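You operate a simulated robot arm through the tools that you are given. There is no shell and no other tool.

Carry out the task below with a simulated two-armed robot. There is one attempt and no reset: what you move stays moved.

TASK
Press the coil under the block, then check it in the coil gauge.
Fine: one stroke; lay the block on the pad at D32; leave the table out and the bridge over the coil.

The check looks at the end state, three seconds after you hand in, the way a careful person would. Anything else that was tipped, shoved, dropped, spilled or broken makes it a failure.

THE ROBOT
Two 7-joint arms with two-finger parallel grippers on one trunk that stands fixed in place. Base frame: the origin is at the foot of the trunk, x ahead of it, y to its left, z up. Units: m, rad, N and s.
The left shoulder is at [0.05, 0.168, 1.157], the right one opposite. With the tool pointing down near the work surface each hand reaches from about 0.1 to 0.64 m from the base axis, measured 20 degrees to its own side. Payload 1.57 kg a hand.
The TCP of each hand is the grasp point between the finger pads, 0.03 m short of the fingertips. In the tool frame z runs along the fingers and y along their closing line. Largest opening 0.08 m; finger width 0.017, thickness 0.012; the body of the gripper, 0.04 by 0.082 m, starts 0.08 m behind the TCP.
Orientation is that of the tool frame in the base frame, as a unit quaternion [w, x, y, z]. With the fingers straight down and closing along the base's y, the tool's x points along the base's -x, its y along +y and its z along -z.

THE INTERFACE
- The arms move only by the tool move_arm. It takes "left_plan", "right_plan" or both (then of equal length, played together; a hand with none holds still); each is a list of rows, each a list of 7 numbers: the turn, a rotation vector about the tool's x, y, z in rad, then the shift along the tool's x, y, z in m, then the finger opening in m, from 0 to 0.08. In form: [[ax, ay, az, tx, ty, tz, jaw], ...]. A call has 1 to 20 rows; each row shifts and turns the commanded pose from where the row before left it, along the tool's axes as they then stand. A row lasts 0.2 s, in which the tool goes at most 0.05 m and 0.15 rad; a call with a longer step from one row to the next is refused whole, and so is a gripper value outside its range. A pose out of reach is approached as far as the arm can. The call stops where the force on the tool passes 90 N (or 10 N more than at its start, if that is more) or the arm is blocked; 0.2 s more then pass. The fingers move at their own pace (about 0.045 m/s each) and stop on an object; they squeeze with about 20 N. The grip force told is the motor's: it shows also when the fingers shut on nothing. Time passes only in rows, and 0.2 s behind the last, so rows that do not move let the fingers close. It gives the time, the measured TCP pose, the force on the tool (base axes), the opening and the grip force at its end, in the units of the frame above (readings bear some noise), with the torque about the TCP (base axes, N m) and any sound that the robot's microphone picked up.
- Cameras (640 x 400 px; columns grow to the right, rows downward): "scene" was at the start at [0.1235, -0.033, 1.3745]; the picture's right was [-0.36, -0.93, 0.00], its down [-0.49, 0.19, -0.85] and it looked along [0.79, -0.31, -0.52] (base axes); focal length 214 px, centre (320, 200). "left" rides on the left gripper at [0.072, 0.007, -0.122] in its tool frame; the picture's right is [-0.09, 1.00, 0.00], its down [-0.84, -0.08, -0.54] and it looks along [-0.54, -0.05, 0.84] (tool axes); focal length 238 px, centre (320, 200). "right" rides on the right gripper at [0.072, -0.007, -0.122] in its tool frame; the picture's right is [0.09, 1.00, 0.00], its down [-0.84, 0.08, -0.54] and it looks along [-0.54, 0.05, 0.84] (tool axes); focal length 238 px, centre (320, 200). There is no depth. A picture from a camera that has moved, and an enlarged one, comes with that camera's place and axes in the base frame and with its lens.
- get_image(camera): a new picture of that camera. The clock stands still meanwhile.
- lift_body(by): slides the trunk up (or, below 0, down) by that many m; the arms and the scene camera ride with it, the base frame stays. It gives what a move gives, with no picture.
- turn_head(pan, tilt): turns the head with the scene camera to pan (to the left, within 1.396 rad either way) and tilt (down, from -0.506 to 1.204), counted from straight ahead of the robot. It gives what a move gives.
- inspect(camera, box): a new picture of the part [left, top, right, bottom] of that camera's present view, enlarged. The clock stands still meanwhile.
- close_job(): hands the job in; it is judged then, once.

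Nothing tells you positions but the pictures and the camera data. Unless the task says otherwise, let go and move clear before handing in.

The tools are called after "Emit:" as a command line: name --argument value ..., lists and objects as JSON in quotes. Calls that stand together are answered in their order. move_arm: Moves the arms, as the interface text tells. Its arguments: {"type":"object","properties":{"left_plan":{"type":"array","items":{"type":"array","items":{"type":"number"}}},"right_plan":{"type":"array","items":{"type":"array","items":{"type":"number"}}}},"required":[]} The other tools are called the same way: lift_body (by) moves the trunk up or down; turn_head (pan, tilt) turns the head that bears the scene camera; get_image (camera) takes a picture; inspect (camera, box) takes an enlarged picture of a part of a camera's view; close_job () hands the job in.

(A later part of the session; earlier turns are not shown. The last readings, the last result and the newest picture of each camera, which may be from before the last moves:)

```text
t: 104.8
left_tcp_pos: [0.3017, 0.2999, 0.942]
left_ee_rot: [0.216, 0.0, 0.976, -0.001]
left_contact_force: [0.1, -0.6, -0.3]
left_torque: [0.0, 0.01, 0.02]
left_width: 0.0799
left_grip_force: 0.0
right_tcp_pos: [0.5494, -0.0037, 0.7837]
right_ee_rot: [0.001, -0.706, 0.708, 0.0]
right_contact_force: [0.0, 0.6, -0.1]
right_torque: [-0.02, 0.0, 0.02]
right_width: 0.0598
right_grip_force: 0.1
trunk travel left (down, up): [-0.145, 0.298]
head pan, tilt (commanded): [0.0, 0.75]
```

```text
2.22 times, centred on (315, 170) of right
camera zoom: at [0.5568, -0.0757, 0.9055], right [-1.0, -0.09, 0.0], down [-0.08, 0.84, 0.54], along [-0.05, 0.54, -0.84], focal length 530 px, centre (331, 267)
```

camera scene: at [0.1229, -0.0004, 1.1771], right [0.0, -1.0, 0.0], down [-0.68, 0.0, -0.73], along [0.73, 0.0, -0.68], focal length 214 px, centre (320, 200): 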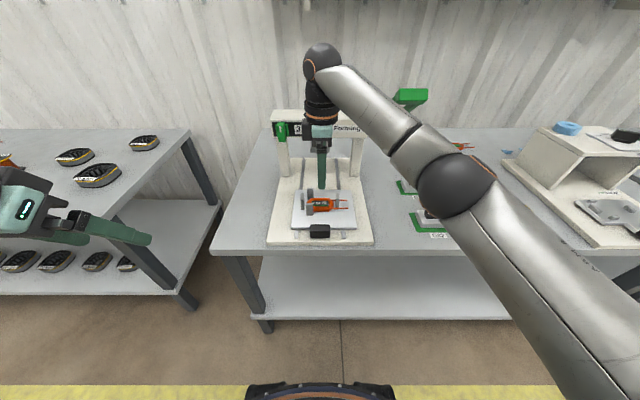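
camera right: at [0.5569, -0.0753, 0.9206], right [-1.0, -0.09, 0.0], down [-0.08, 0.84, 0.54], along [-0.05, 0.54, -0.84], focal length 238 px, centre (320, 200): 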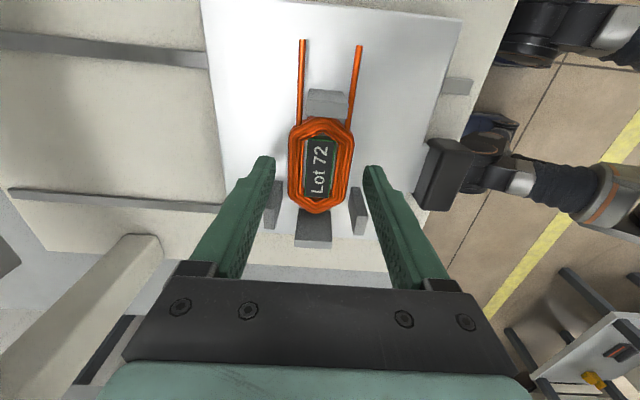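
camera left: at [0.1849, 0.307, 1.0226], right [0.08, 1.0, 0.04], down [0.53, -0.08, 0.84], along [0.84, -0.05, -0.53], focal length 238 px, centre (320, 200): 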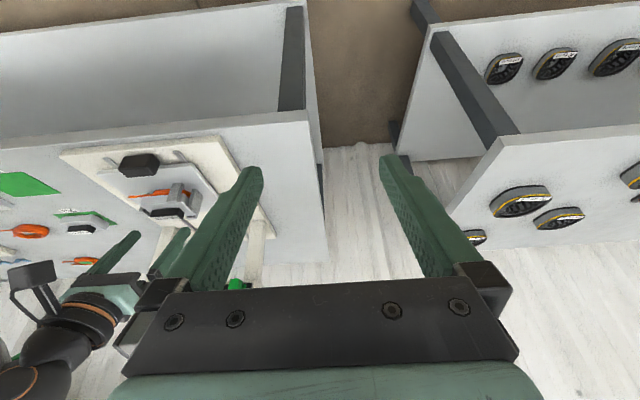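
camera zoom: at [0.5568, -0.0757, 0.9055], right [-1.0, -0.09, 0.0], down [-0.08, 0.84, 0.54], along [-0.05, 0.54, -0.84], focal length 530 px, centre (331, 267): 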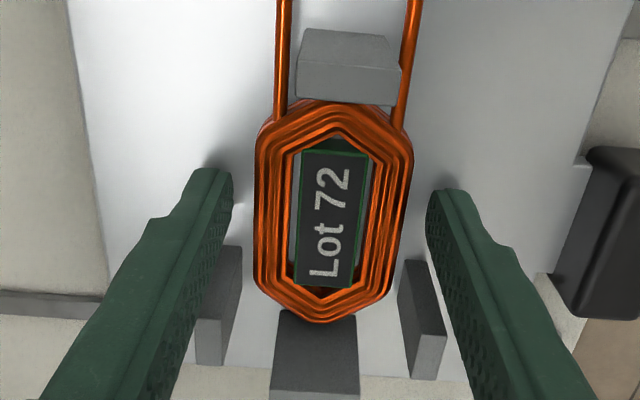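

The fingers straddle the coil with clearance all round. Closing on it and lifting a little to check.

Emit:
move_arm --right_plan '[[0, 0, 0, 0, 0.0013, 0.0005, 0.06], [0, 0, 0, 0, 0, 0, 0.03], [0, 0, 0, 0, 0, 0, 0.03], [0, 0, 0, 0, 0, 0, 0.03], [0, 0, 0, 0, 0, 0, 0.03]]'

Emit:
inspect --camera "right" --box '[230, 80, 400, 260]'

Emit:
inspect --camera "scene" --box '[285, 170, 365, 225]'

```text
t: 106.0
left_tcp_pos: [0.3012, 0.2999, 0.9418]
left_ee_rot: [0.217, 0.0, 0.976, -0.001]
left_contact_force: [0.1, 0.0, -0.1]
left_torque: [0.01, 0.02, 0.04]
left_width: 0.0799
left_grip_force: 0.1
right_tcp_pos: [0.5485, -0.0037, 0.783]
right_ee_rot: [0.0, -0.706, 0.708, -0.001]
right_contact_force: [-0.4, 0.2, 1.4]
right_torque: [-0.06, 0.01, 0.02]
right_width: 0.0494
right_grip_force: 19.8
trunk travel left (down, up): [-0.145, 0.298]
head pan, tilt (commanded): [0.0, 0.75]
```

```text
2.22 times, centred on (315, 170) of right
camera zoom: at [0.5555, -0.076, 0.905], right [-1.0, -0.09, 0.0], down [-0.08, 0.84, 0.54], along [-0.05, 0.54, -0.84], focal length 530 px, centre (331, 267)
```

zoom: 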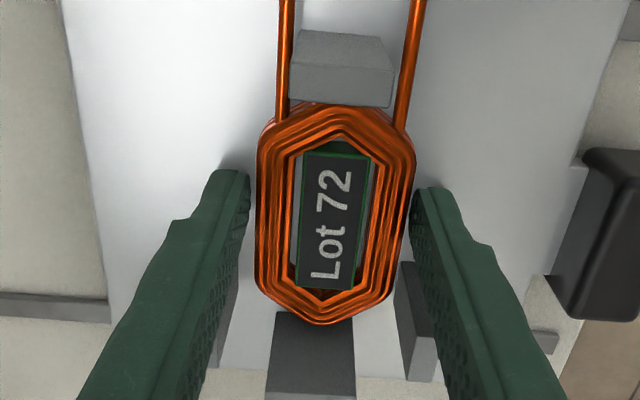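

```text
7.27 times, centred on (325, 198) of scene
camera zoom: at [0.1227, -0.0003, 1.1771], right [0.0, -1.0, 0.0], down [-0.68, 0.0, -0.73], along [0.73, 0.0, -0.68], focal length 1560 px, centre (284, 218)
```

zoom: 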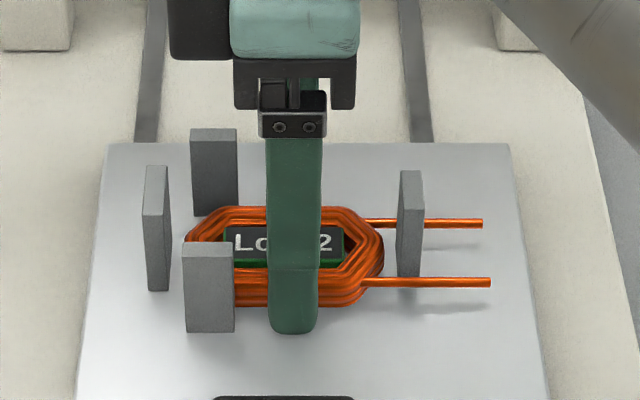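

Emit:
move_arm --right_plan '[[0, 0, 0, 0, 0, -0.004, 0.03], [0, 0, 0, 0, 0, -0.006, 0.03], [0, 0, 0, 0, 0, 0, 0.03]]'

Emit:
inspect --camera "right" --box '[230, 80, 400, 260]'

Emit:
inspect --camera "scene" --box '[285, 170, 365, 225]'

```text
t: 106.8
left_tcp_pos: [0.2999, 0.3002, 0.941]
left_ee_rot: [0.217, 0.0, 0.976, 0.0]
left_contact_force: [-0.4, 0.3, 0.4]
left_torque: [-0.01, 0.0, -0.03]
left_width: 0.0803
left_grip_force: 0.0
right_tcp_pos: [0.5485, -0.0036, 0.7922]
right_ee_rot: [-0.001, 0.707, -0.707, 0.0]
right_contact_force: [-0.1, -0.3, -0.5]
right_torque: [-0.02, 0.01, -0.01]
right_width: 0.0493
right_grip_force: 20.4
trunk travel left (down, up): [-0.145, 0.298]
head pan, tilt (commanded): [0.0, 0.75]
```

```text
2.22 times, centred on (315, 170) of right
camera zoom: at [0.5554, -0.0758, 0.9143], right [-1.0, -0.09, 0.0], down [-0.08, 0.84, 0.54], along [-0.05, 0.54, -0.84], focal length 530 px, centre (331, 267)
```

zoom: 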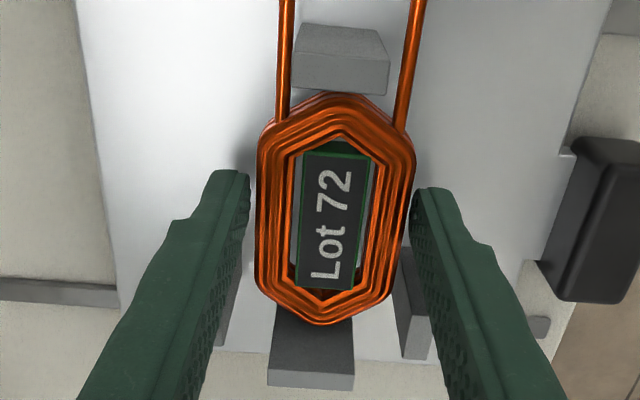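

```text
7.27 times, centred on (325, 198) of scene
camera zoom: at [0.1229, -0.0003, 1.1771], right [0.0, -1.0, 0.0], down [-0.68, 0.0, -0.73], along [0.73, 0.0, -0.68], focal length 1560 px, centre (284, 218)
```

zoom: 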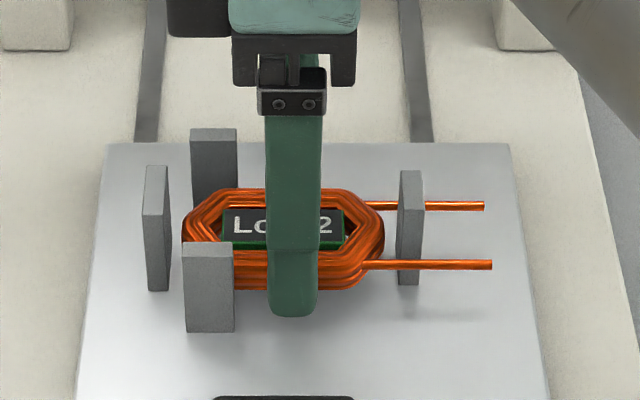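

The coil comes up cleanly with its card. I'll raise it well above the posts, back away from the press, and carry it over toward the gauge.

Emit:
move_arm --right_plan '[[0, 0, 0, 0, 0, -0.02, 0.03], [0, 0, 0, 0, 0, -0.027, 0.03], [0, 0, 0, 0, 0, -0.027, 0.03], [0, 0, 0, 0, 0, -0.027, 0.03], [0, 0, 0, 0, 0.03, 0, 0.03], [0, 0, 0, 0, 0.04, 0, 0.03], [0, 0, 0, 0, 0.04, 0, 0.03], [0, 0, 0, 0, 0.035, 0, 0.03], [0, 0, 0, 0, 0, 0, 0.03]]'

Emit:
get_image --camera "right"

Emit:
get_image --camera "scene"

```text
t: 108.8
left_tcp_pos: [0.3016, 0.3005, 0.9416]
left_ee_rot: [0.216, 0.0, 0.976, 0.0]
left_contact_force: [-0.5, 0.1, 0.0]
left_torque: [-0.01, -0.03, 0.0]
left_width: 0.0797
left_grip_force: 0.0
right_tcp_pos: [0.4006, -0.0045, 0.8927]
right_ee_rot: [0.0, -0.706, 0.708, 0.0]
right_contact_force: [1.5, -0.4, -1.6]
right_torque: [0.03, 0.01, 0.0]
right_width: 0.049
right_grip_force: 19.8
trunk travel left (down, up): [-0.145, 0.298]
head pan, tilt (commanded): [0.0, 0.75]
```

```text
taken
camera right: at [0.4083, -0.0759, 1.0146], right [-1.0, -0.09, 0.0], down [-0.08, 0.84, 0.54], along [-0.05, 0.54, -0.84], focal length 238 px, centre (320, 200)
```

right: 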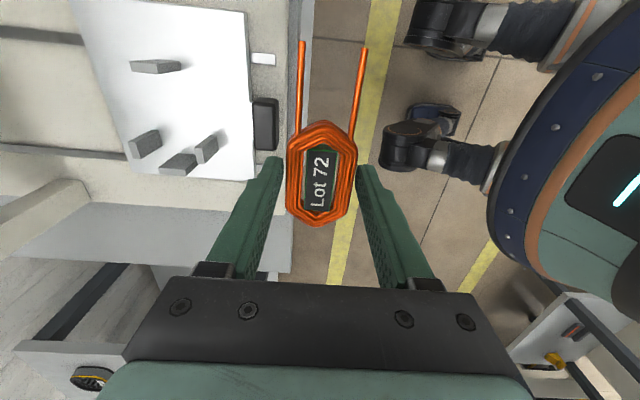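

```text
taken
camera scene: at [0.1227, -0.0003, 1.1771], right [0.0, -1.0, 0.0], down [-0.68, 0.0, -0.73], along [0.73, 0.0, -0.68], focal length 214 px, centre (320, 200)
```

scene: 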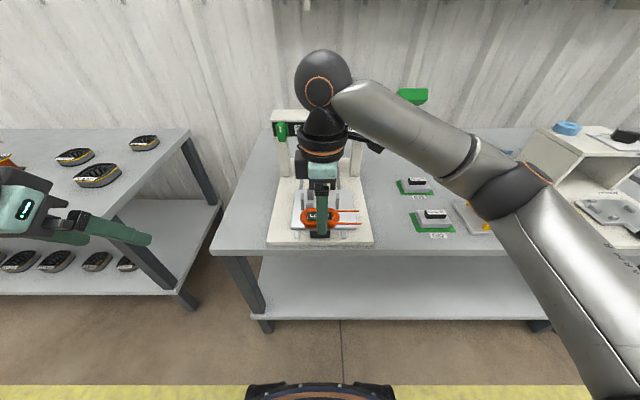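

Emit:
move_arm --right_plan '[[0, 0, 0, 0.0468, 0, 0, 0.03], [0, 0, 0, 0.0468, 0, 0, 0.03], [0, 0, 0, 0.0468, 0, 0, 0.03], [0, 0, 0, 0.0468, 0, 0, 0.03], [0, 0, 0, 0.0468, 0, 0, 0.03], [0, 0, 0, 0.0468, 0, 0, 0.03], [0, 0, 0, 0.0468, 0, 0, 0.03], [0, 0, 0, 0.0468, 0, 0, 0.03], [0, 0, 0, 0.0468, 0, 0, 0.03], [0, 0, 0, 0.0468, 0, 0, 0.03], [0, 0, 0, 0.0468, 0, 0, 0.03], [0, 0, 0, 0, -0.0326, 0, 0.03], [0, 0, 0, 0, -0.0326, 0, 0.03], [0, 0, 0, 0, -0.0326, 0, 0.03], [0, 0, 0, 0, -0.0326, 0, 0.03], [0, 0, 0, 0, 0, 0, 0.03]]'

Emit:
get_image --camera "right"

Emit:
get_image --camera "scene"

```text
t: 112.2
left_tcp_pos: [0.3024, 0.3, 0.9414]
left_ee_rot: [0.217, 0.001, 0.976, 0.0]
left_contact_force: [-0.4, 0.4, 0.2]
left_torque: [-0.01, 0.0, -0.04]
left_width: 0.0799
left_grip_force: 0.1
right_tcp_pos: [0.5353, -0.5164, 0.8906]
right_ee_rot: [-0.001, 0.707, -0.707, 0.001]
right_contact_force: [-0.1, 0.5, 0.1]
right_torque: [-0.04, 0.02, -0.03]
right_width: 0.0495
right_grip_force: 20.5
trunk travel left (down, up): [-0.145, 0.298]
head pan, tilt (commanded): [0.0, 0.75]
```

```text
taken
camera right: at [0.5429, -0.5889, 1.0127], right [-1.0, -0.09, 0.0], down [-0.08, 0.84, 0.54], along [-0.05, 0.54, -0.84], focal length 238 px, centre (320, 200)
```

right: 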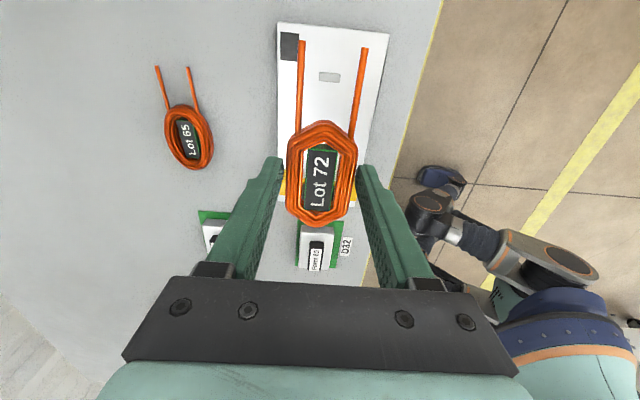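

```text
taken
camera scene: at [0.1231, -0.0002, 1.1771], right [0.0, -1.0, 0.0], down [-0.68, 0.0, -0.73], along [0.73, 0.0, -0.68], focal length 214 px, centre (320, 200)
```

scene: 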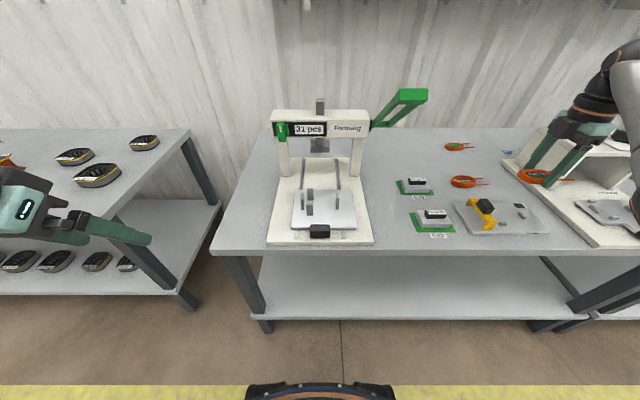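

Emit:
move_arm --right_plan '[[0, 0, 0, 0.001, 0.0013, 0.03, 0.03], [0, 0, 0, 0.001, 0.0013, 0.03, 0.03], [0, 0, 0, 0.001, 0.0013, 0.025, 0.03], [0, 0, 0, 0, 0, 0, 0.03]]'

Emit:
get_image --camera "right"

Emit:
inspect --camera "scene" --box '[430, 170, 570, 260]'

Emit:
inspect --camera "right" --box '[240, 10, 400, 260]'

```text
t: 113.2
left_tcp_pos: [0.3012, 0.2996, 0.9425]
left_ee_rot: [0.216, 0.0, 0.976, 0.0]
left_contact_force: [0.0, -0.8, -0.7]
left_torque: [0.0, -0.03, 0.01]
left_width: 0.08
left_grip_force: 0.1
right_tcp_pos: [0.5297, -0.5198, 0.8064]
right_ee_rot: [0.0, -0.706, 0.708, 0.0]
right_contact_force: [0.4, 0.4, -2.0]
right_torque: [0.02, 0.0, -0.03]
right_width: 0.0495
right_grip_force: 19.9
trunk travel left (down, up): [-0.145, 0.298]
head pan, tilt (commanded): [0.0, 0.75]
```

```text
taken
camera right: at [0.5374, -0.5927, 0.9291], right [-1.0, -0.09, 0.0], down [-0.08, 0.84, 0.54], along [-0.05, 0.54, -0.84], focal length 238 px, centre (320, 200)
```

right: 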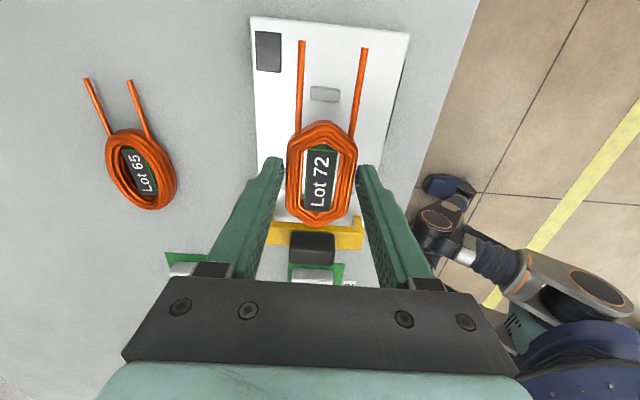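

```text
4.44 times, centred on (500, 215) of scene
camera zoom: at [0.1229, -0.0005, 1.1771], right [0.0, -1.0, 0.0], down [-0.68, 0.0, -0.73], along [0.73, 0.0, -0.68], focal length 953 px, centre (-480, 133)
```

zoom: 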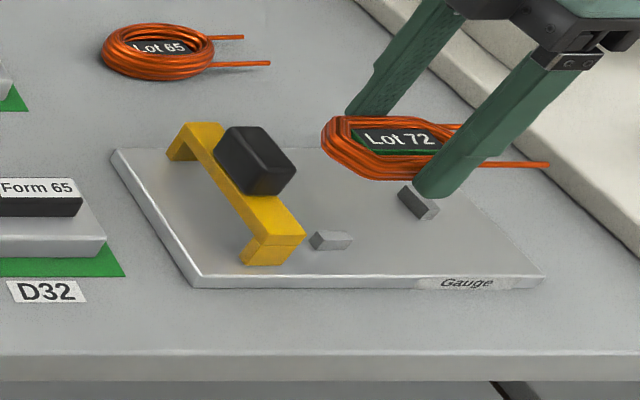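

```text
1.60 times, centred on (320, 135) of right
camera zoom: at [0.5374, -0.5927, 0.9291], right [-1.0, -0.09, 0.0], down [-0.08, 0.84, 0.54], along [-0.05, 0.54, -0.84], focal length 381 px, centre (320, 304)
```

zoom: 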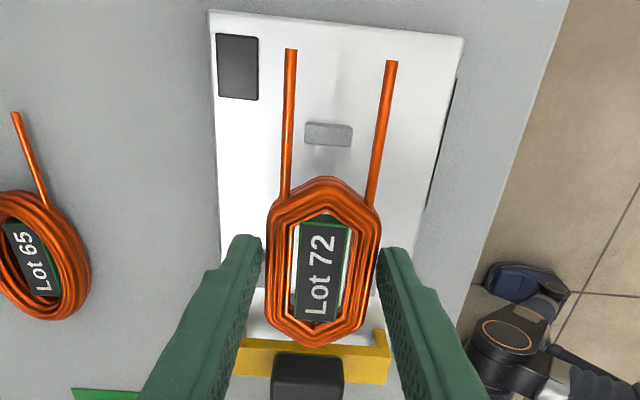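

Emit:
move_arm --right_plan '[[0, 0, 0, 0, -0.001, 0.012, 0.03], [0, 0, 0, 0, 0, 0.012, 0.03], [0, 0, 0, 0, 0, 0.006, 0.03], [0, 0, 0, 0, 0, 0, 0.03]]'

Emit:
inspect --camera "scene" --box '[430, 170, 570, 260]'

Emit:
inspect --camera "right" --box '[240, 10, 400, 260]'

```text
t: 114.2
left_tcp_pos: [0.3016, 0.2997, 0.9422]
left_ee_rot: [0.217, 0.0, 0.976, 0.0]
left_contact_force: [0.8, 0.0, 0.2]
left_torque: [0.02, 0.01, -0.01]
left_width: 0.0801
left_grip_force: 0.1
right_tcp_pos: [0.5309, -0.5194, 0.7784]
right_ee_rot: [0.0, -0.707, 0.707, -0.001]
right_contact_force: [-0.7, 0.3, -1.3]
right_torque: [-0.03, -0.01, -0.01]
right_width: 0.0494
right_grip_force: 20.4
trunk travel left (down, up): [-0.145, 0.298]
head pan, tilt (commanded): [0.0, 0.75]
```

```text
4.44 times, centred on (500, 215) of scene
camera zoom: at [0.1229, -0.0004, 1.1771], right [0.0, -1.0, 0.0], down [-0.68, 0.0, -0.73], along [0.73, 0.0, -0.68], focal length 953 px, centre (-480, 133)
```

zoom: 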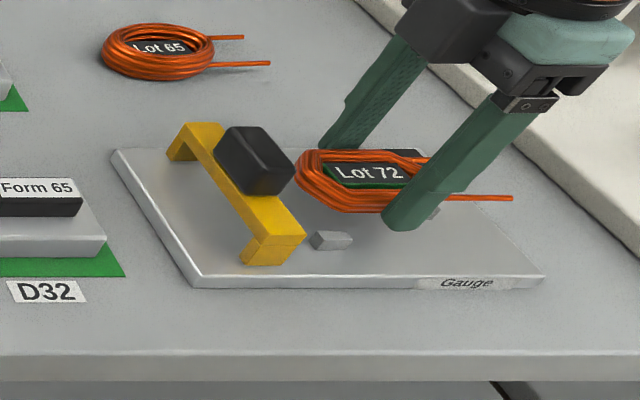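

```text
1.60 times, centred on (320, 135) of right
camera zoom: at [0.5381, -0.5929, 0.9003], right [-1.0, -0.09, 0.0], down [-0.08, 0.84, 0.54], along [-0.05, 0.54, -0.84], focal length 381 px, centre (320, 304)
```

zoom: 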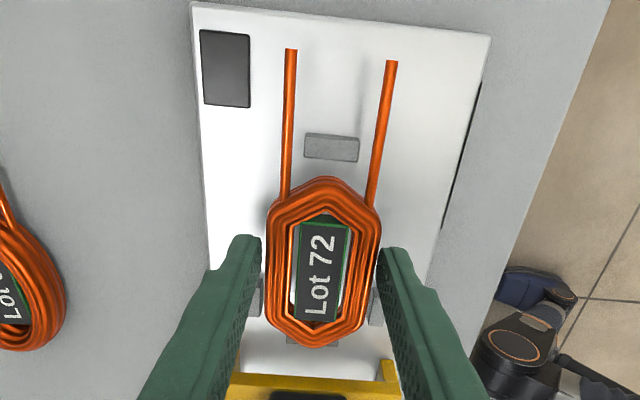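

Alignment looks right: the end post sits between the leads and the coil is centred among the posts. Lowering the last bit gently.

Emit:
move_arm --right_plan '[[0, 0, 0, 0, 0, 0.006, 0.03], [0, 0, 0, 0, 0, 0.004, 0.03], [0, 0, 0, 0, 0, 0, 0.03]]'

Emit:
move_arm --right_plan '[[0, 0, 0, 0, 0, 0.003, 0.03], [0, 0, 0, 0, 0, 0, 0.03]]'

Emit:
inspect --camera "scene" --box '[430, 170, 570, 260]'

Emit:
inspect --camera "right" --box '[240, 10, 400, 260]'

```text
t: 115.0
left_tcp_pos: [0.3016, 0.3001, 0.9414]
left_ee_rot: [0.217, 0.0, 0.976, -0.001]
left_contact_force: [0.4, 0.0, 0.5]
left_torque: [0.02, -0.01, 0.01]
left_width: 0.08
left_grip_force: 0.0
right_tcp_pos: [0.5296, -0.5208, 0.7677]
right_ee_rot: [0.0, -0.706, 0.708, 0.0]
right_contact_force: [0.4, 0.4, -1.6]
right_torque: [0.0, -0.01, 0.01]
right_width: 0.0492
right_grip_force: 20.4
trunk travel left (down, up): [-0.145, 0.298]
head pan, tilt (commanded): [0.0, 0.75]
```

```text
t: 115.6
left_tcp_pos: [0.3009, 0.2999, 0.941]
left_ee_rot: [0.217, 0.0, 0.976, 0.001]
left_contact_force: [0.7, 0.4, 0.4]
left_torque: [-0.04, -0.01, -0.02]
left_width: 0.0801
left_grip_force: 0.1
right_tcp_pos: [0.5288, -0.52, 0.7638]
right_ee_rot: [0.001, -0.707, 0.708, -0.001]
right_contact_force: [-0.3, 0.1, -0.8]
right_torque: [-0.03, -0.02, -0.01]
right_width: 0.0493
right_grip_force: 20.4
trunk travel left (down, up): [-0.145, 0.298]
head pan, tilt (commanded): [0.0, 0.75]
```

```text
4.44 times, centred on (500, 215) of scene
camera zoom: at [0.1229, -0.0004, 1.1771], right [0.0, -1.0, 0.0], down [-0.68, 0.0, -0.73], along [0.73, 0.0, -0.68], focal length 953 px, centre (-480, 133)
```

zoom: 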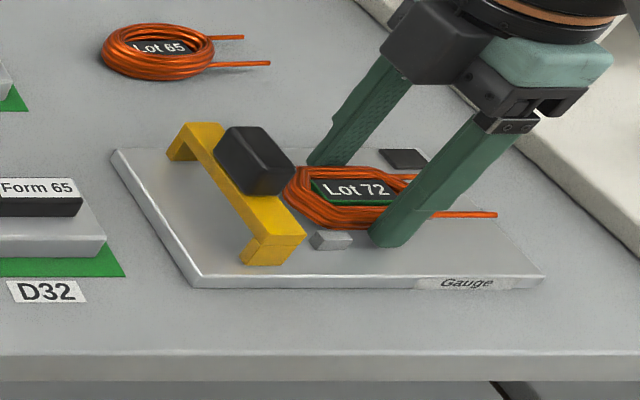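

```text
1.60 times, centred on (320, 135) of right
camera zoom: at [0.5373, -0.5929, 0.8862], right [-1.0, -0.09, 0.0], down [-0.08, 0.84, 0.54], along [-0.05, 0.54, -0.84], focal length 381 px, centre (320, 304)
```

zoom: 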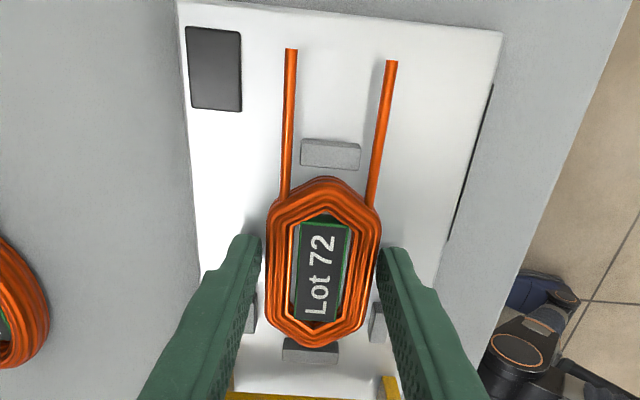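

Emit:
move_arm --right_plan '[[0, 0, 0, 0, 0, 0.002, 0.03], [0, 0, 0, 0, 0, 0, 0.03]]'

Emit:
move_arm --right_plan '[[0, 0, 0, 0, 0, 0.002, 0.03], [0, 0, 0, 0, 0, 0, 0.03]]'

Emit:
inspect --camera "scene" --box '[460, 190, 550, 240]'

```text
t: 116.2
left_tcp_pos: [0.301, 0.3002, 0.9418]
left_ee_rot: [0.217, 0.0, 0.976, 0.0]
left_contact_force: [-0.1, 0.0, 0.0]
left_torque: [-0.02, -0.01, 0.03]
left_width: 0.0801
left_grip_force: 0.0
right_tcp_pos: [0.5293, -0.5217, 0.7623]
right_ee_rot: [0.0, -0.707, 0.708, -0.001]
right_contact_force: [-0.1, -0.5, -0.7]
right_torque: [-0.02, -0.01, 0.01]
right_width: 0.0495
right_grip_force: 20.0
trunk travel left (down, up): [-0.145, 0.298]
head pan, tilt (commanded): [0.0, 0.75]
```

```text
t: 116.8
left_tcp_pos: [0.3, 0.3007, 0.9425]
left_ee_rot: [0.216, 0.0, 0.976, 0.0]
left_contact_force: [0.7, 1.0, -0.3]
left_torque: [-0.01, -0.01, -0.03]
left_width: 0.08
left_grip_force: 0.1
right_tcp_pos: [0.5293, -0.5204, 0.7632]
right_ee_rot: [0.001, -0.707, 0.708, -0.001]
right_contact_force: [-0.8, -0.6, 6.5]
right_torque: [-0.1, 0.19, 0.02]
right_width: 0.0494
right_grip_force: 20.3
trunk travel left (down, up): [-0.145, 0.298]
head pan, tilt (commanded): [0.0, 0.75]
```

```text
7.11 times, centred on (505, 215) of scene
camera zoom: at [0.1223, 0.0001, 1.1773], right [0.0, -1.0, 0.0], down [-0.68, 0.0, -0.73], along [0.73, 0.0, -0.68], focal length 1525 px, centre (-996, 93)
```

zoom: 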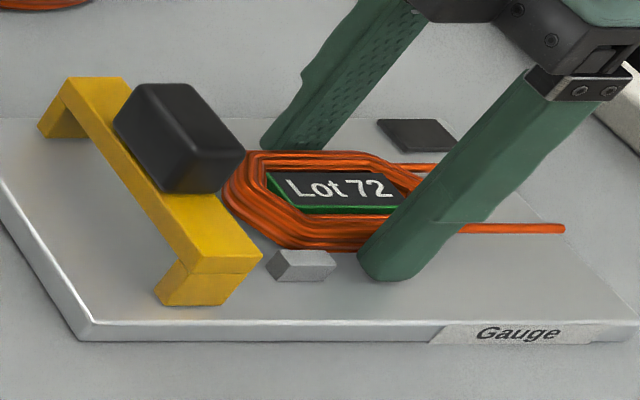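

Emit:
move_arm --right_plan '[[0, 0, 0, 0, 0, -0.0015, 0.03], [0, 0, 0, 0, 0, 0, 0.062], [0, 0, 0, 0, 0, 0, 0.062], [0, 0, 0, 0, 0, 0, 0.062], [0, 0, 0, 0, 0, -0.008, 0.062], [0, 0, 0, 0, 0, -0.02, 0.062], [0, 0, 0, 0, 0, -0.03, 0.062], [0, 0, 0, 0, 0, 0, 0.062]]'

Emit:
get_image --camera "right"

Emit:
inspect --camera "right" --box '[230, 10, 410, 260]'

Emit:
inspect --camera "scene" --box '[450, 185, 550, 245]'

```text
t: 118.6
left_tcp_pos: [0.3023, 0.3007, 0.9419]
left_ee_rot: [0.216, 0.0, 0.976, 0.0]
left_contact_force: [0.6, -0.3, 0.9]
left_torque: [0.01, 0.02, -0.01]
left_width: 0.0798
left_grip_force: 0.2
right_tcp_pos: [0.5295, -0.5193, 0.821]
right_ee_rot: [0.0, -0.707, 0.708, 0.0]
right_contact_force: [-0.3, 1.0, -0.3]
right_torque: [0.01, -0.01, 0.02]
right_width: 0.062
right_grip_force: 0.2
trunk travel left (down, up): [-0.145, 0.298]
head pan, tilt (commanded): [0.0, 0.75]
```

```text
taken
camera right: at [0.5373, -0.5925, 0.943], right [-1.0, -0.09, 0.0], down [-0.08, 0.84, 0.54], along [-0.05, 0.54, -0.84], focal length 238 px, centre (320, 200)
```

right: 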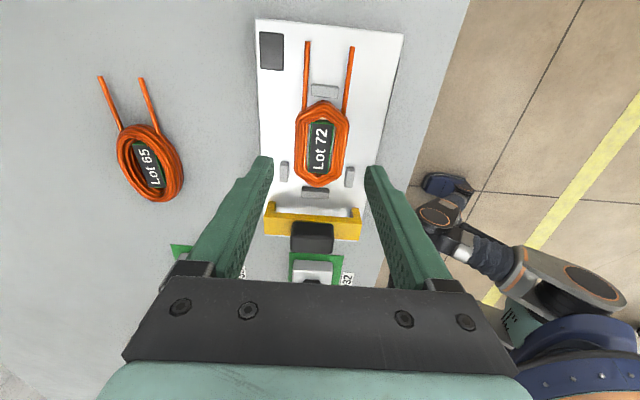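

```text
1.60 times, centred on (320, 135) of right
camera zoom: at [0.5373, -0.5925, 0.943], right [-1.0, -0.09, 0.0], down [-0.08, 0.84, 0.54], along [-0.05, 0.54, -0.84], focal length 381 px, centre (320, 304)
```

zoom: 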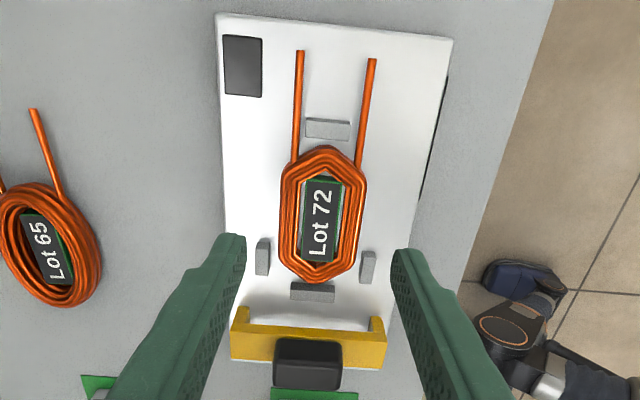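

```text
6.40 times, centred on (500, 215) of scene
camera zoom: at [0.1227, -0.0002, 1.1771], right [0.0, -1.0, 0.0], down [-0.68, 0.0, -0.73], along [0.73, 0.0, -0.68], focal length 1373 px, centre (-832, 104)
```

zoom: 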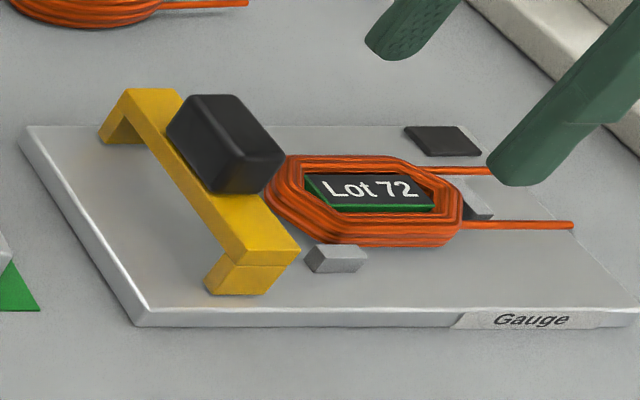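

The coil is seated among the four gauge posts with its card still inside. Now for the bridge: I'll move above its black knob and look.

Emit:
move_arm --right_plan '[[0, 0, 0, 0, 0, -0.03, 0.07], [0, 0, 0, -0.026, 0, 0, 0.07], [0, 0, 0, -0.026, 0, 0, 0.07], [0, 0, 0, -0.026, 0, 0, 0.07], [0, 0, 0, 0, 0, 0, 0.07]]'

Emit:
get_image --camera "right"

Emit:
inspect --camera "right" --box '[220, 60, 420, 220]'

Emit:
inspect --camera "scene" --box '[440, 180, 520, 245]'

```text
t: 119.8
left_tcp_pos: [0.3019, 0.3009, 0.9424]
left_ee_rot: [0.217, 0.0, 0.976, 0.0]
left_contact_force: [-0.2, 1.0, -0.5]
left_torque: [-0.01, -0.03, -0.01]
left_width: 0.0799
left_grip_force: 0.0
right_tcp_pos: [0.529, -0.4429, 0.8512]
right_ee_rot: [0.0, -0.707, 0.708, 0.0]
right_contact_force: [0.4, -0.6, -0.4]
right_torque: [-0.05, -0.04, 0.01]
right_width: 0.0701
right_grip_force: 0.0
trunk travel left (down, up): [-0.145, 0.298]
head pan, tilt (commanded): [0.0, 0.75]
```

```text
taken
camera right: at [0.5368, -0.5152, 0.9726], right [-1.0, -0.09, 0.0], down [-0.08, 0.84, 0.54], along [-0.05, 0.54, -0.84], focal length 238 px, centre (320, 200)
```

right: 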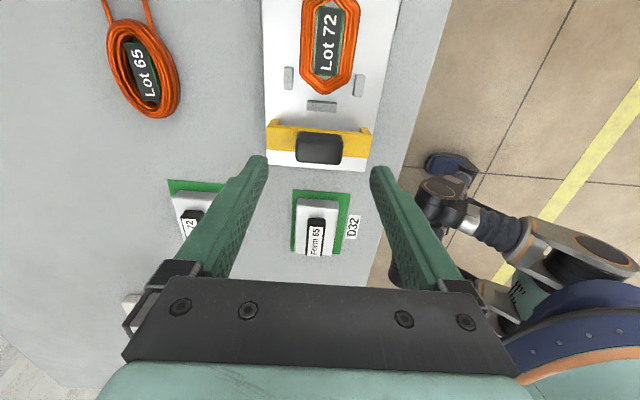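

```text
2.50 times, centred on (320, 140) of right
camera zoom: at [0.5368, -0.5152, 0.9726], right [-1.0, -0.09, 0.0], down [-0.08, 0.84, 0.54], along [-0.05, 0.54, -0.84], focal length 596 px, centre (320, 350)
```

zoom: 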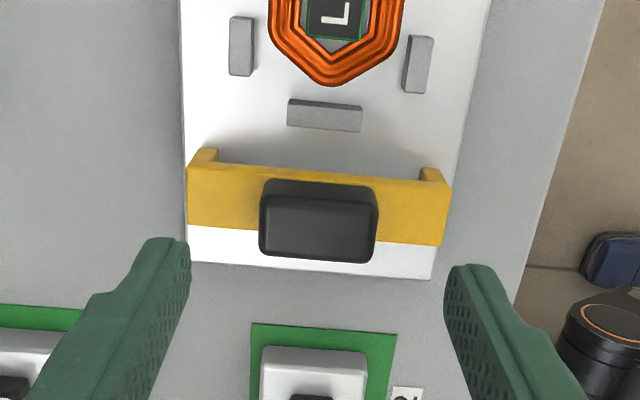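

```text
6.15 times, centred on (480, 212) of scene
camera zoom: at [0.1228, -0.0002, 1.1771], right [0.0, -1.0, 0.0], down [-0.68, 0.0, -0.73], along [0.73, 0.0, -0.68], focal length 1320 px, centre (-665, 123)
```

zoom: 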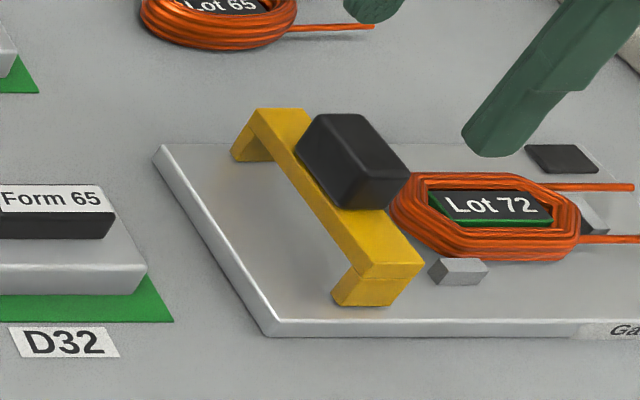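

Emit:
move_arm --right_plan '[[0, 0, 0, -0.0035, -0.001, 0.02, 0.064], [0, 0, 0, 0, 0, 0.02, 0.064], [0, 0, 0, 0, 0, 0.01, 0.064], [0, 0, 0, 0, 0, 0, 0.064]]'

Emit:
get_image --camera "right"

Emit:
inspect --camera "scene" --box '[440, 180, 520, 245]'

```text
t: 120.8
left_tcp_pos: [0.3012, 0.3005, 0.9418]
left_ee_rot: [0.216, 0.0, 0.976, 0.0]
left_contact_force: [0.4, -0.1, -0.7]
left_torque: [-0.06, 0.0, 0.01]
left_width: 0.0803
left_grip_force: 0.1
right_tcp_pos: [0.5308, -0.4382, 0.8009]
right_ee_rot: [0.001, -0.707, 0.707, 0.0]
right_contact_force: [0.5, 0.0, -0.2]
right_torque: [0.0, -0.01, 0.0]
right_width: 0.0638
right_grip_force: 0.0
trunk travel left (down, up): [-0.145, 0.298]
head pan, tilt (commanded): [0.0, 0.75]
```

```text
taken
camera right: at [0.5371, -0.5119, 0.9227], right [-1.0, -0.09, 0.0], down [-0.08, 0.84, 0.54], along [-0.05, 0.54, -0.84], focal length 238 px, centre (320, 200)
```

right: 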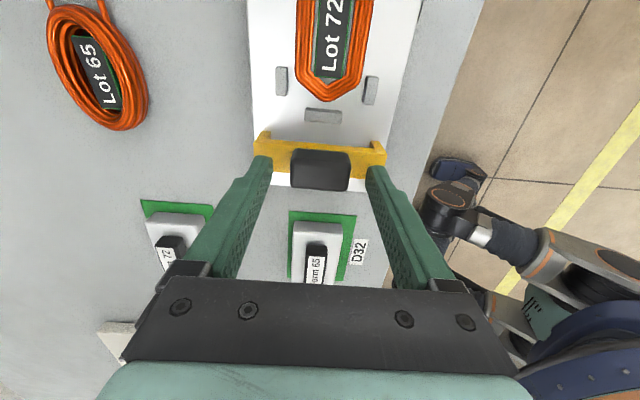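

```text
6.15 times, centred on (480, 212) of scene
camera zoom: at [0.1228, -0.0003, 1.1771], right [0.0, -1.0, 0.0], down [-0.68, 0.0, -0.73], along [0.73, 0.0, -0.68], focal length 1320 px, centre (-665, 123)
```

zoom: 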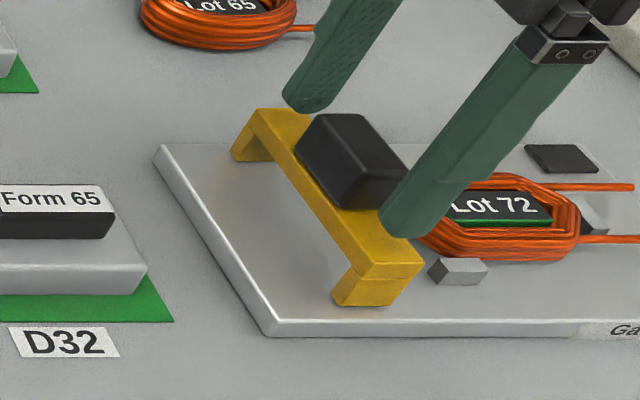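

Emit:
move_arm --right_plan '[[0, 0, 0, 0.001, 0, 0.004, 0.064], [0, 0, 0, 0, 0, 0, 0.064]]'

Emit:
move_arm --right_plan '[[0, 0, 0, 0, 0, 0.003, 0.064], [0, 0, 0, 0, 0, 0, 0.064]]'

Emit:
inspect --camera "scene" --box '[440, 180, 520, 245]'

Emit:
inspect --camera "right" --box '[230, 90, 410, 230]'

```text
t: 121.4
left_tcp_pos: [0.3015, 0.2998, 0.9416]
left_ee_rot: [0.216, 0.0, 0.976, 0.0]
left_contact_force: [0.4, 0.0, -0.7]
left_torque: [0.05, -0.05, 0.01]
left_width: 0.0798
left_grip_force: 0.0
right_tcp_pos: [0.5304, -0.44, 0.7971]
right_ee_rot: [0.0, -0.707, 0.708, 0.0]
right_contact_force: [-0.1, 0.2, 0.5]
right_torque: [-0.02, -0.02, 0.0]
right_width: 0.0637
right_grip_force: 0.1
trunk travel left (down, up): [-0.145, 0.298]
head pan, tilt (commanded): [0.0, 0.75]
```

```text
t: 122.0
left_tcp_pos: [0.3024, 0.3011, 0.9417]
left_ee_rot: [0.217, 0.001, 0.976, 0.0]
left_contact_force: [0.7, -0.1, -0.2]
left_torque: [0.01, 0.01, 0.03]
left_width: 0.0801
left_grip_force: 0.0
right_tcp_pos: [0.5291, -0.4407, 0.7943]
right_ee_rot: [0.001, -0.706, 0.708, 0.0]
right_contact_force: [-0.4, -0.6, -0.3]
right_torque: [0.0, -0.01, 0.01]
right_width: 0.064
right_grip_force: 0.0
trunk travel left (down, up): [-0.145, 0.298]
head pan, tilt (commanded): [0.0, 0.75]
```

```text
6.15 times, centred on (480, 212) of scene
camera zoom: at [0.1228, -0.0003, 1.1771], right [0.0, -1.0, 0.0], down [-0.68, 0.0, -0.73], along [0.73, 0.0, -0.68], focal length 1320 px, centre (-665, 123)
```

zoom: 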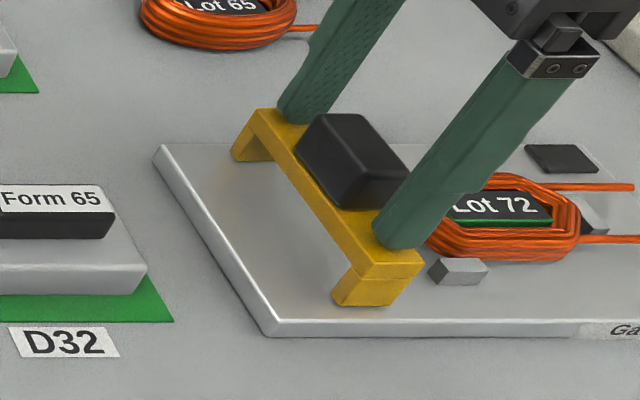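

```text
2.86 times, centred on (320, 160) of right
camera zoom: at [0.5373, -0.513, 0.9158], right [-1.0, -0.09, 0.0], down [-0.08, 0.84, 0.54], along [-0.05, 0.54, -0.84], focal length 681 px, centre (320, 314)
```

zoom: 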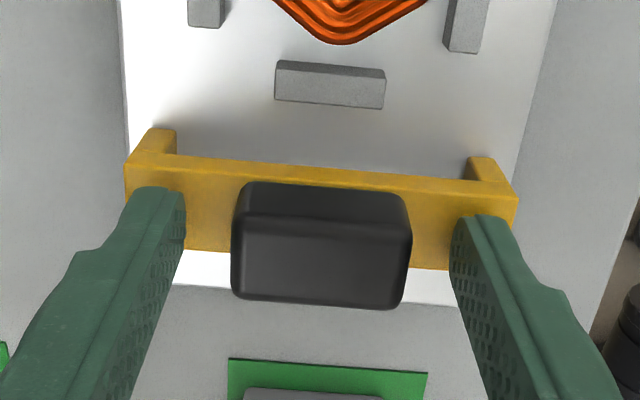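

Emit:
move_arm --right_plan '[[0, 0, 0, 0, 0, 0.0015, 0.064], [0, 0, 0, 0, 0, 0, 0.064]]'

Emit:
move_arm --right_plan '[[0, 0, 0, 0, 0, 0.0015, 0.064], [0, 0, 0, 0, 0, 0, 0.064]]'

```text
t: 122.6
left_tcp_pos: [0.3024, 0.2993, 0.9424]
left_ee_rot: [0.216, 0.0, 0.976, 0.0]
left_contact_force: [0.4, -0.8, -0.6]
left_torque: [-0.03, 0.03, -0.03]
left_width: 0.0802
left_grip_force: 0.0
right_tcp_pos: [0.5296, -0.4388, 0.793]
right_ee_rot: [0.0, -0.706, 0.708, 0.0]
right_contact_force: [0.5, 0.0, 0.1]
right_torque: [0.06, 0.01, 0.02]
right_width: 0.0641
right_grip_force: 0.1
trunk travel left (down, up): [-0.145, 0.298]
head pan, tilt (commanded): [0.0, 0.75]
```

```text
t: 123.2
left_tcp_pos: [0.3022, 0.2999, 0.9413]
left_ee_rot: [0.216, -0.001, 0.976, 0.0]
left_contact_force: [0.5, -0.3, -0.4]
left_torque: [-0.01, 0.02, -0.02]
left_width: 0.08
left_grip_force: 0.0
right_tcp_pos: [0.5294, -0.4395, 0.7915]
right_ee_rot: [0.001, -0.706, 0.708, 0.0]
right_contact_force: [0.0, -1.5, 5.0]
right_torque: [-0.05, 0.17, 0.06]
right_width: 0.0641
right_grip_force: 0.0
trunk travel left (down, up): [-0.145, 0.298]
head pan, tilt (commanded): [0.0, 0.75]
```

The tips just touched the bridge beam (5 N). I'll raise a millimetre, close on the knob and lift slightly to see whether the bridge is free.

Emit:
move_arm --right_plan '[[0, 0, 0, 0, 0, -0.0015, 0.064], [0, 0, 0, 0, 0, 0, 0.02], [0, 0, 0, 0, 0, 0, 0.02], [0, 0, 0, 0, 0, 0, 0.02], [0, 0, 0, 0, 0, 0, 0.02], [0, 0, 0, 0, 0, 0, 0.02]]'

Emit:
move_arm --right_plan '[[0, 0, 0, 0, 0, -0.003, 0.02], [0, 0, 0, 0, 0, 0, 0.02]]'

Emit:
inspect --camera "scene" --box '[440, 180, 520, 245]'

Emit:
inspect --camera "right" --box '[230, 90, 410, 230]'

```text
t: 124.6
left_tcp_pos: [0.3011, 0.3005, 0.941]
left_ee_rot: [0.216, 0.0, 0.976, 0.001]
left_contact_force: [-0.5, 0.3, -0.8]
left_torque: [0.0, 0.0, -0.01]
left_width: 0.08
left_grip_force: 0.1
right_tcp_pos: [0.5295, -0.4395, 0.7925]
right_ee_rot: [0.0, -0.707, 0.708, 0.001]
right_contact_force: [-4.8, 2.0, -4.0]
right_torque: [0.01, 0.16, 0.19]
right_width: 0.0398
right_grip_force: 44.5
trunk travel left (down, up): [-0.145, 0.298]
head pan, tilt (commanded): [0.0, 0.75]
```

```text
t: 125.2
left_tcp_pos: [0.3023, 0.2997, 0.9419]
left_ee_rot: [0.217, -0.001, 0.976, 0.002]
left_contact_force: [-0.4, 0.0, -1.2]
left_torque: [-0.01, -0.04, -0.01]
left_width: 0.0797
left_grip_force: 0.1
right_tcp_pos: [0.5307, -0.4411, 0.7927]
right_ee_rot: [-0.002, -0.707, 0.707, 0.003]
right_contact_force: [-13.1, 1.6, -21.8]
right_torque: [-0.4, -0.9, 0.28]
right_width: 0.0397
right_grip_force: 44.9
trunk travel left (down, up): [-0.145, 0.298]
head pan, tilt (commanded): [0.0, 0.75]
```

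```text
6.15 times, centred on (480, 212) of scene
camera zoom: at [0.1233, -0.0015, 1.1768], right [0.0, -1.0, 0.0], down [-0.68, 0.0, -0.73], along [0.73, 0.0, -0.68], focal length 1320 px, centre (-665, 123)
```

zoom: 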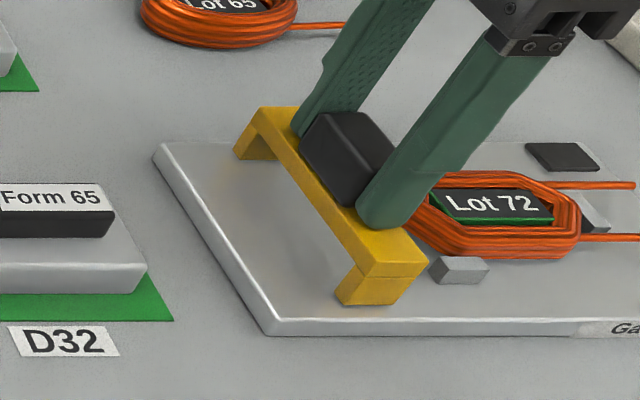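

```text
2.86 times, centred on (320, 160) of right
camera zoom: at [0.5384, -0.5137, 0.9139], right [-1.0, -0.09, 0.01], down [-0.07, 0.84, 0.54], along [-0.05, 0.54, -0.84], focal length 681 px, centre (320, 314)
```

zoom: 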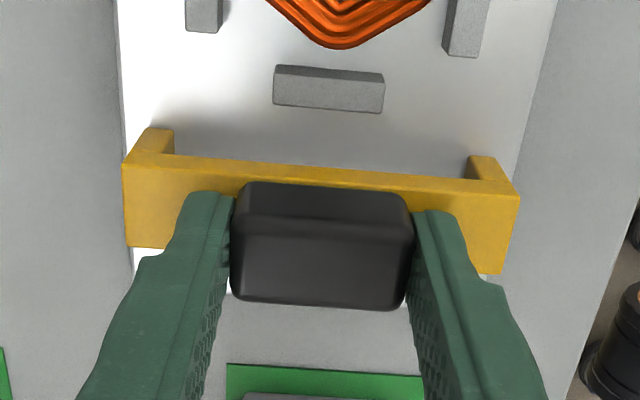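

The bridge won't lift: it rides on a slide (force builds with no motion). I'll relax the upward pull and instead slide it gently along −y toward the coil.

Emit:
move_arm --right_plan '[[0, 0, 0, 0, 0.001, 0.003, 0.02], [0, 0, 0, 0, 0, 0, 0.02]]'

Emit:
move_arm --right_plan '[[0, 0, 0, 0.005, 0, 0, 0.02], [0, 0, 0, 0.005, 0, 0, 0.02], [0, 0, 0, 0, 0, 0, 0.02]]'

Emit:
inspect --camera "right" --box '[230, 50, 410, 230]'

Emit:
inspect --camera "scene" --box '[440, 180, 540, 245]'

```text
t: 125.8
left_tcp_pos: [0.3021, 0.2995, 0.9424]
left_ee_rot: [0.216, 0.0, 0.976, 0.0]
left_contact_force: [-0.4, -0.3, -0.7]
left_torque: [0.0, -0.01, 0.0]
left_width: 0.0799
left_grip_force: 0.0
right_tcp_pos: [0.5293, -0.4411, 0.7925]
right_ee_rot: [0.001, -0.705, 0.709, 0.001]
right_contact_force: [-5.7, -0.9, -11.2]
right_torque: [-0.33, 0.7, 0.1]
right_width: 0.0401
right_grip_force: 44.8
trunk travel left (down, up): [-0.145, 0.298]
head pan, tilt (commanded): [0.0, 0.75]
```

```text
t: 126.6
left_tcp_pos: [0.3024, 0.3001, 0.9416]
left_ee_rot: [0.217, -0.001, 0.976, 0.001]
left_contact_force: [0.2, -0.3, 0.0]
left_torque: [0.01, 0.01, 0.0]
left_width: 0.08
left_grip_force: 0.0
right_tcp_pos: [0.5298, -0.4509, 0.7925]
right_ee_rot: [0.001, -0.707, 0.708, 0.0]
right_contact_force: [-2.4, 2.3, -7.6]
right_torque: [-0.13, 0.49, -0.13]
right_width: 0.0399
right_grip_force: 44.7
trunk travel left (down, up): [-0.145, 0.298]
head pan, tilt (commanded): [0.0, 0.75]
```

```text
2.22 times, centred on (320, 140) of right
camera zoom: at [0.5372, -0.5231, 0.9141], right [-1.0, -0.09, 0.0], down [-0.08, 0.84, 0.54], along [-0.05, 0.54, -0.84], focal length 530 px, centre (320, 333)
```

zoom: 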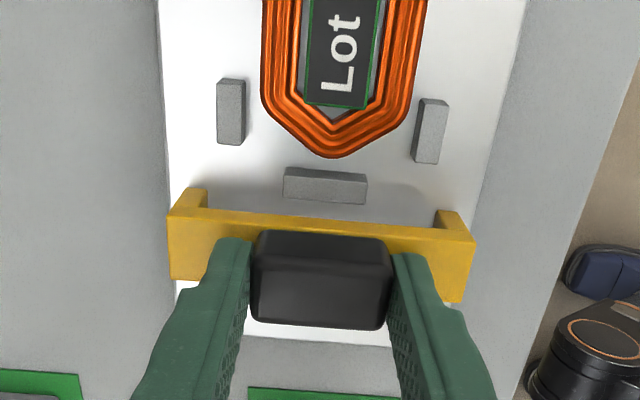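

```text
6.15 times, centred on (490, 212) of scene
camera zoom: at [0.1233, -0.0007, 1.177], right [0.0, -1.0, 0.0], down [-0.68, 0.0, -0.73], along [0.73, 0.0, -0.68], focal length 1320 px, centre (-726, 123)
```

zoom: 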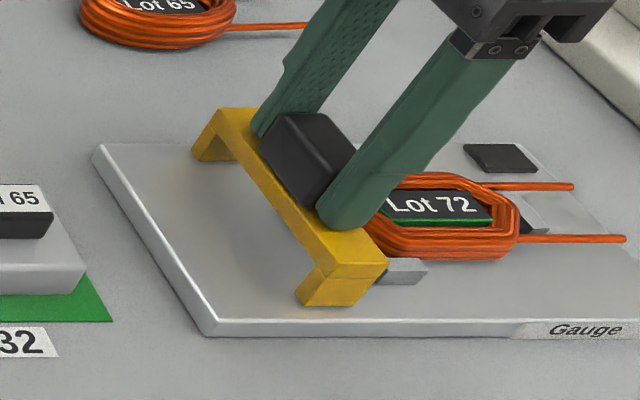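

Emit:
move_arm --right_plan '[[0, 0, 0, 0.006, 0, 0.0008, 0.02], [0, 0, 0, 0.006, 0, 0, 0.02], [0, 0, 0, 0.006, 0, 0, 0.02], [0, 0, 0, 0, 0, 0, 0.02]]'

Emit:
inspect --camera "right" --box '[230, 50, 410, 230]'

Emit:
inspect --camera "scene" --box '[440, 180, 540, 245]'

```text
t: 127.6
left_tcp_pos: [0.3027, 0.3004, 0.9418]
left_ee_rot: [0.216, -0.001, 0.976, 0.0]
left_contact_force: [0.2, 0.1, 0.7]
left_torque: [0.02, 0.03, 0.02]
left_width: 0.08
left_grip_force: 0.1
right_tcp_pos: [0.5307, -0.4686, 0.7923]
right_ee_rot: [-0.003, 0.707, -0.707, 0.001]
right_contact_force: [6.3, 0.3, 1.3]
right_torque: [0.52, 0.58, 0.18]
right_width: 0.0399
right_grip_force: 45.7
trunk travel left (down, up): [-0.145, 0.298]
head pan, tilt (commanded): [0.0, 0.75]
```

```text
2.22 times, centred on (320, 140) of right
camera zoom: at [0.5369, -0.5408, 0.9142], right [-1.0, -0.09, -0.01], down [-0.08, 0.84, 0.54], along [-0.05, 0.54, -0.84], focal length 530 px, centre (320, 333)
```

zoom: 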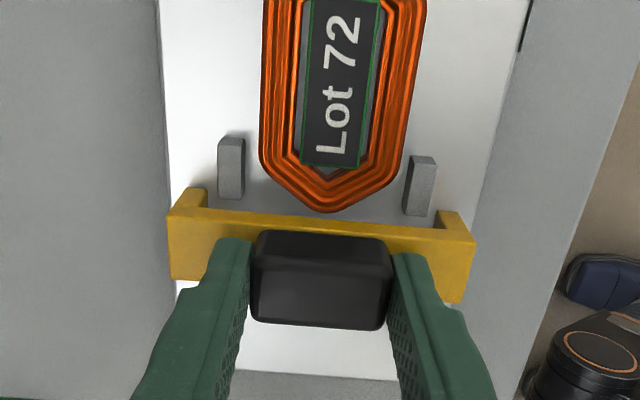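

```text
6.15 times, centred on (490, 212) of scene
camera zoom: at [0.1232, -0.0002, 1.1771], right [0.0, -1.0, 0.0], down [-0.68, 0.0, -0.73], along [0.73, 0.0, -0.68], focal length 1320 px, centre (-726, 123)
```

zoom: 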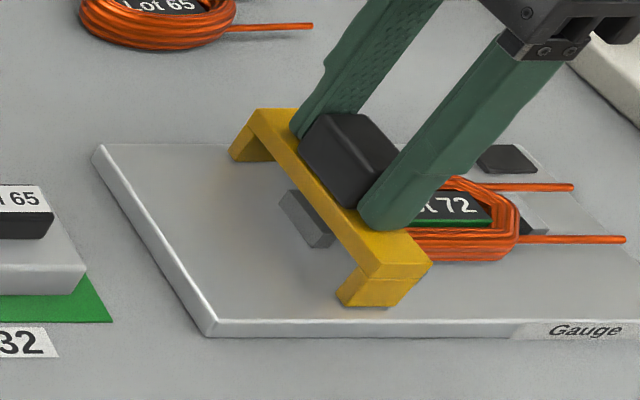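

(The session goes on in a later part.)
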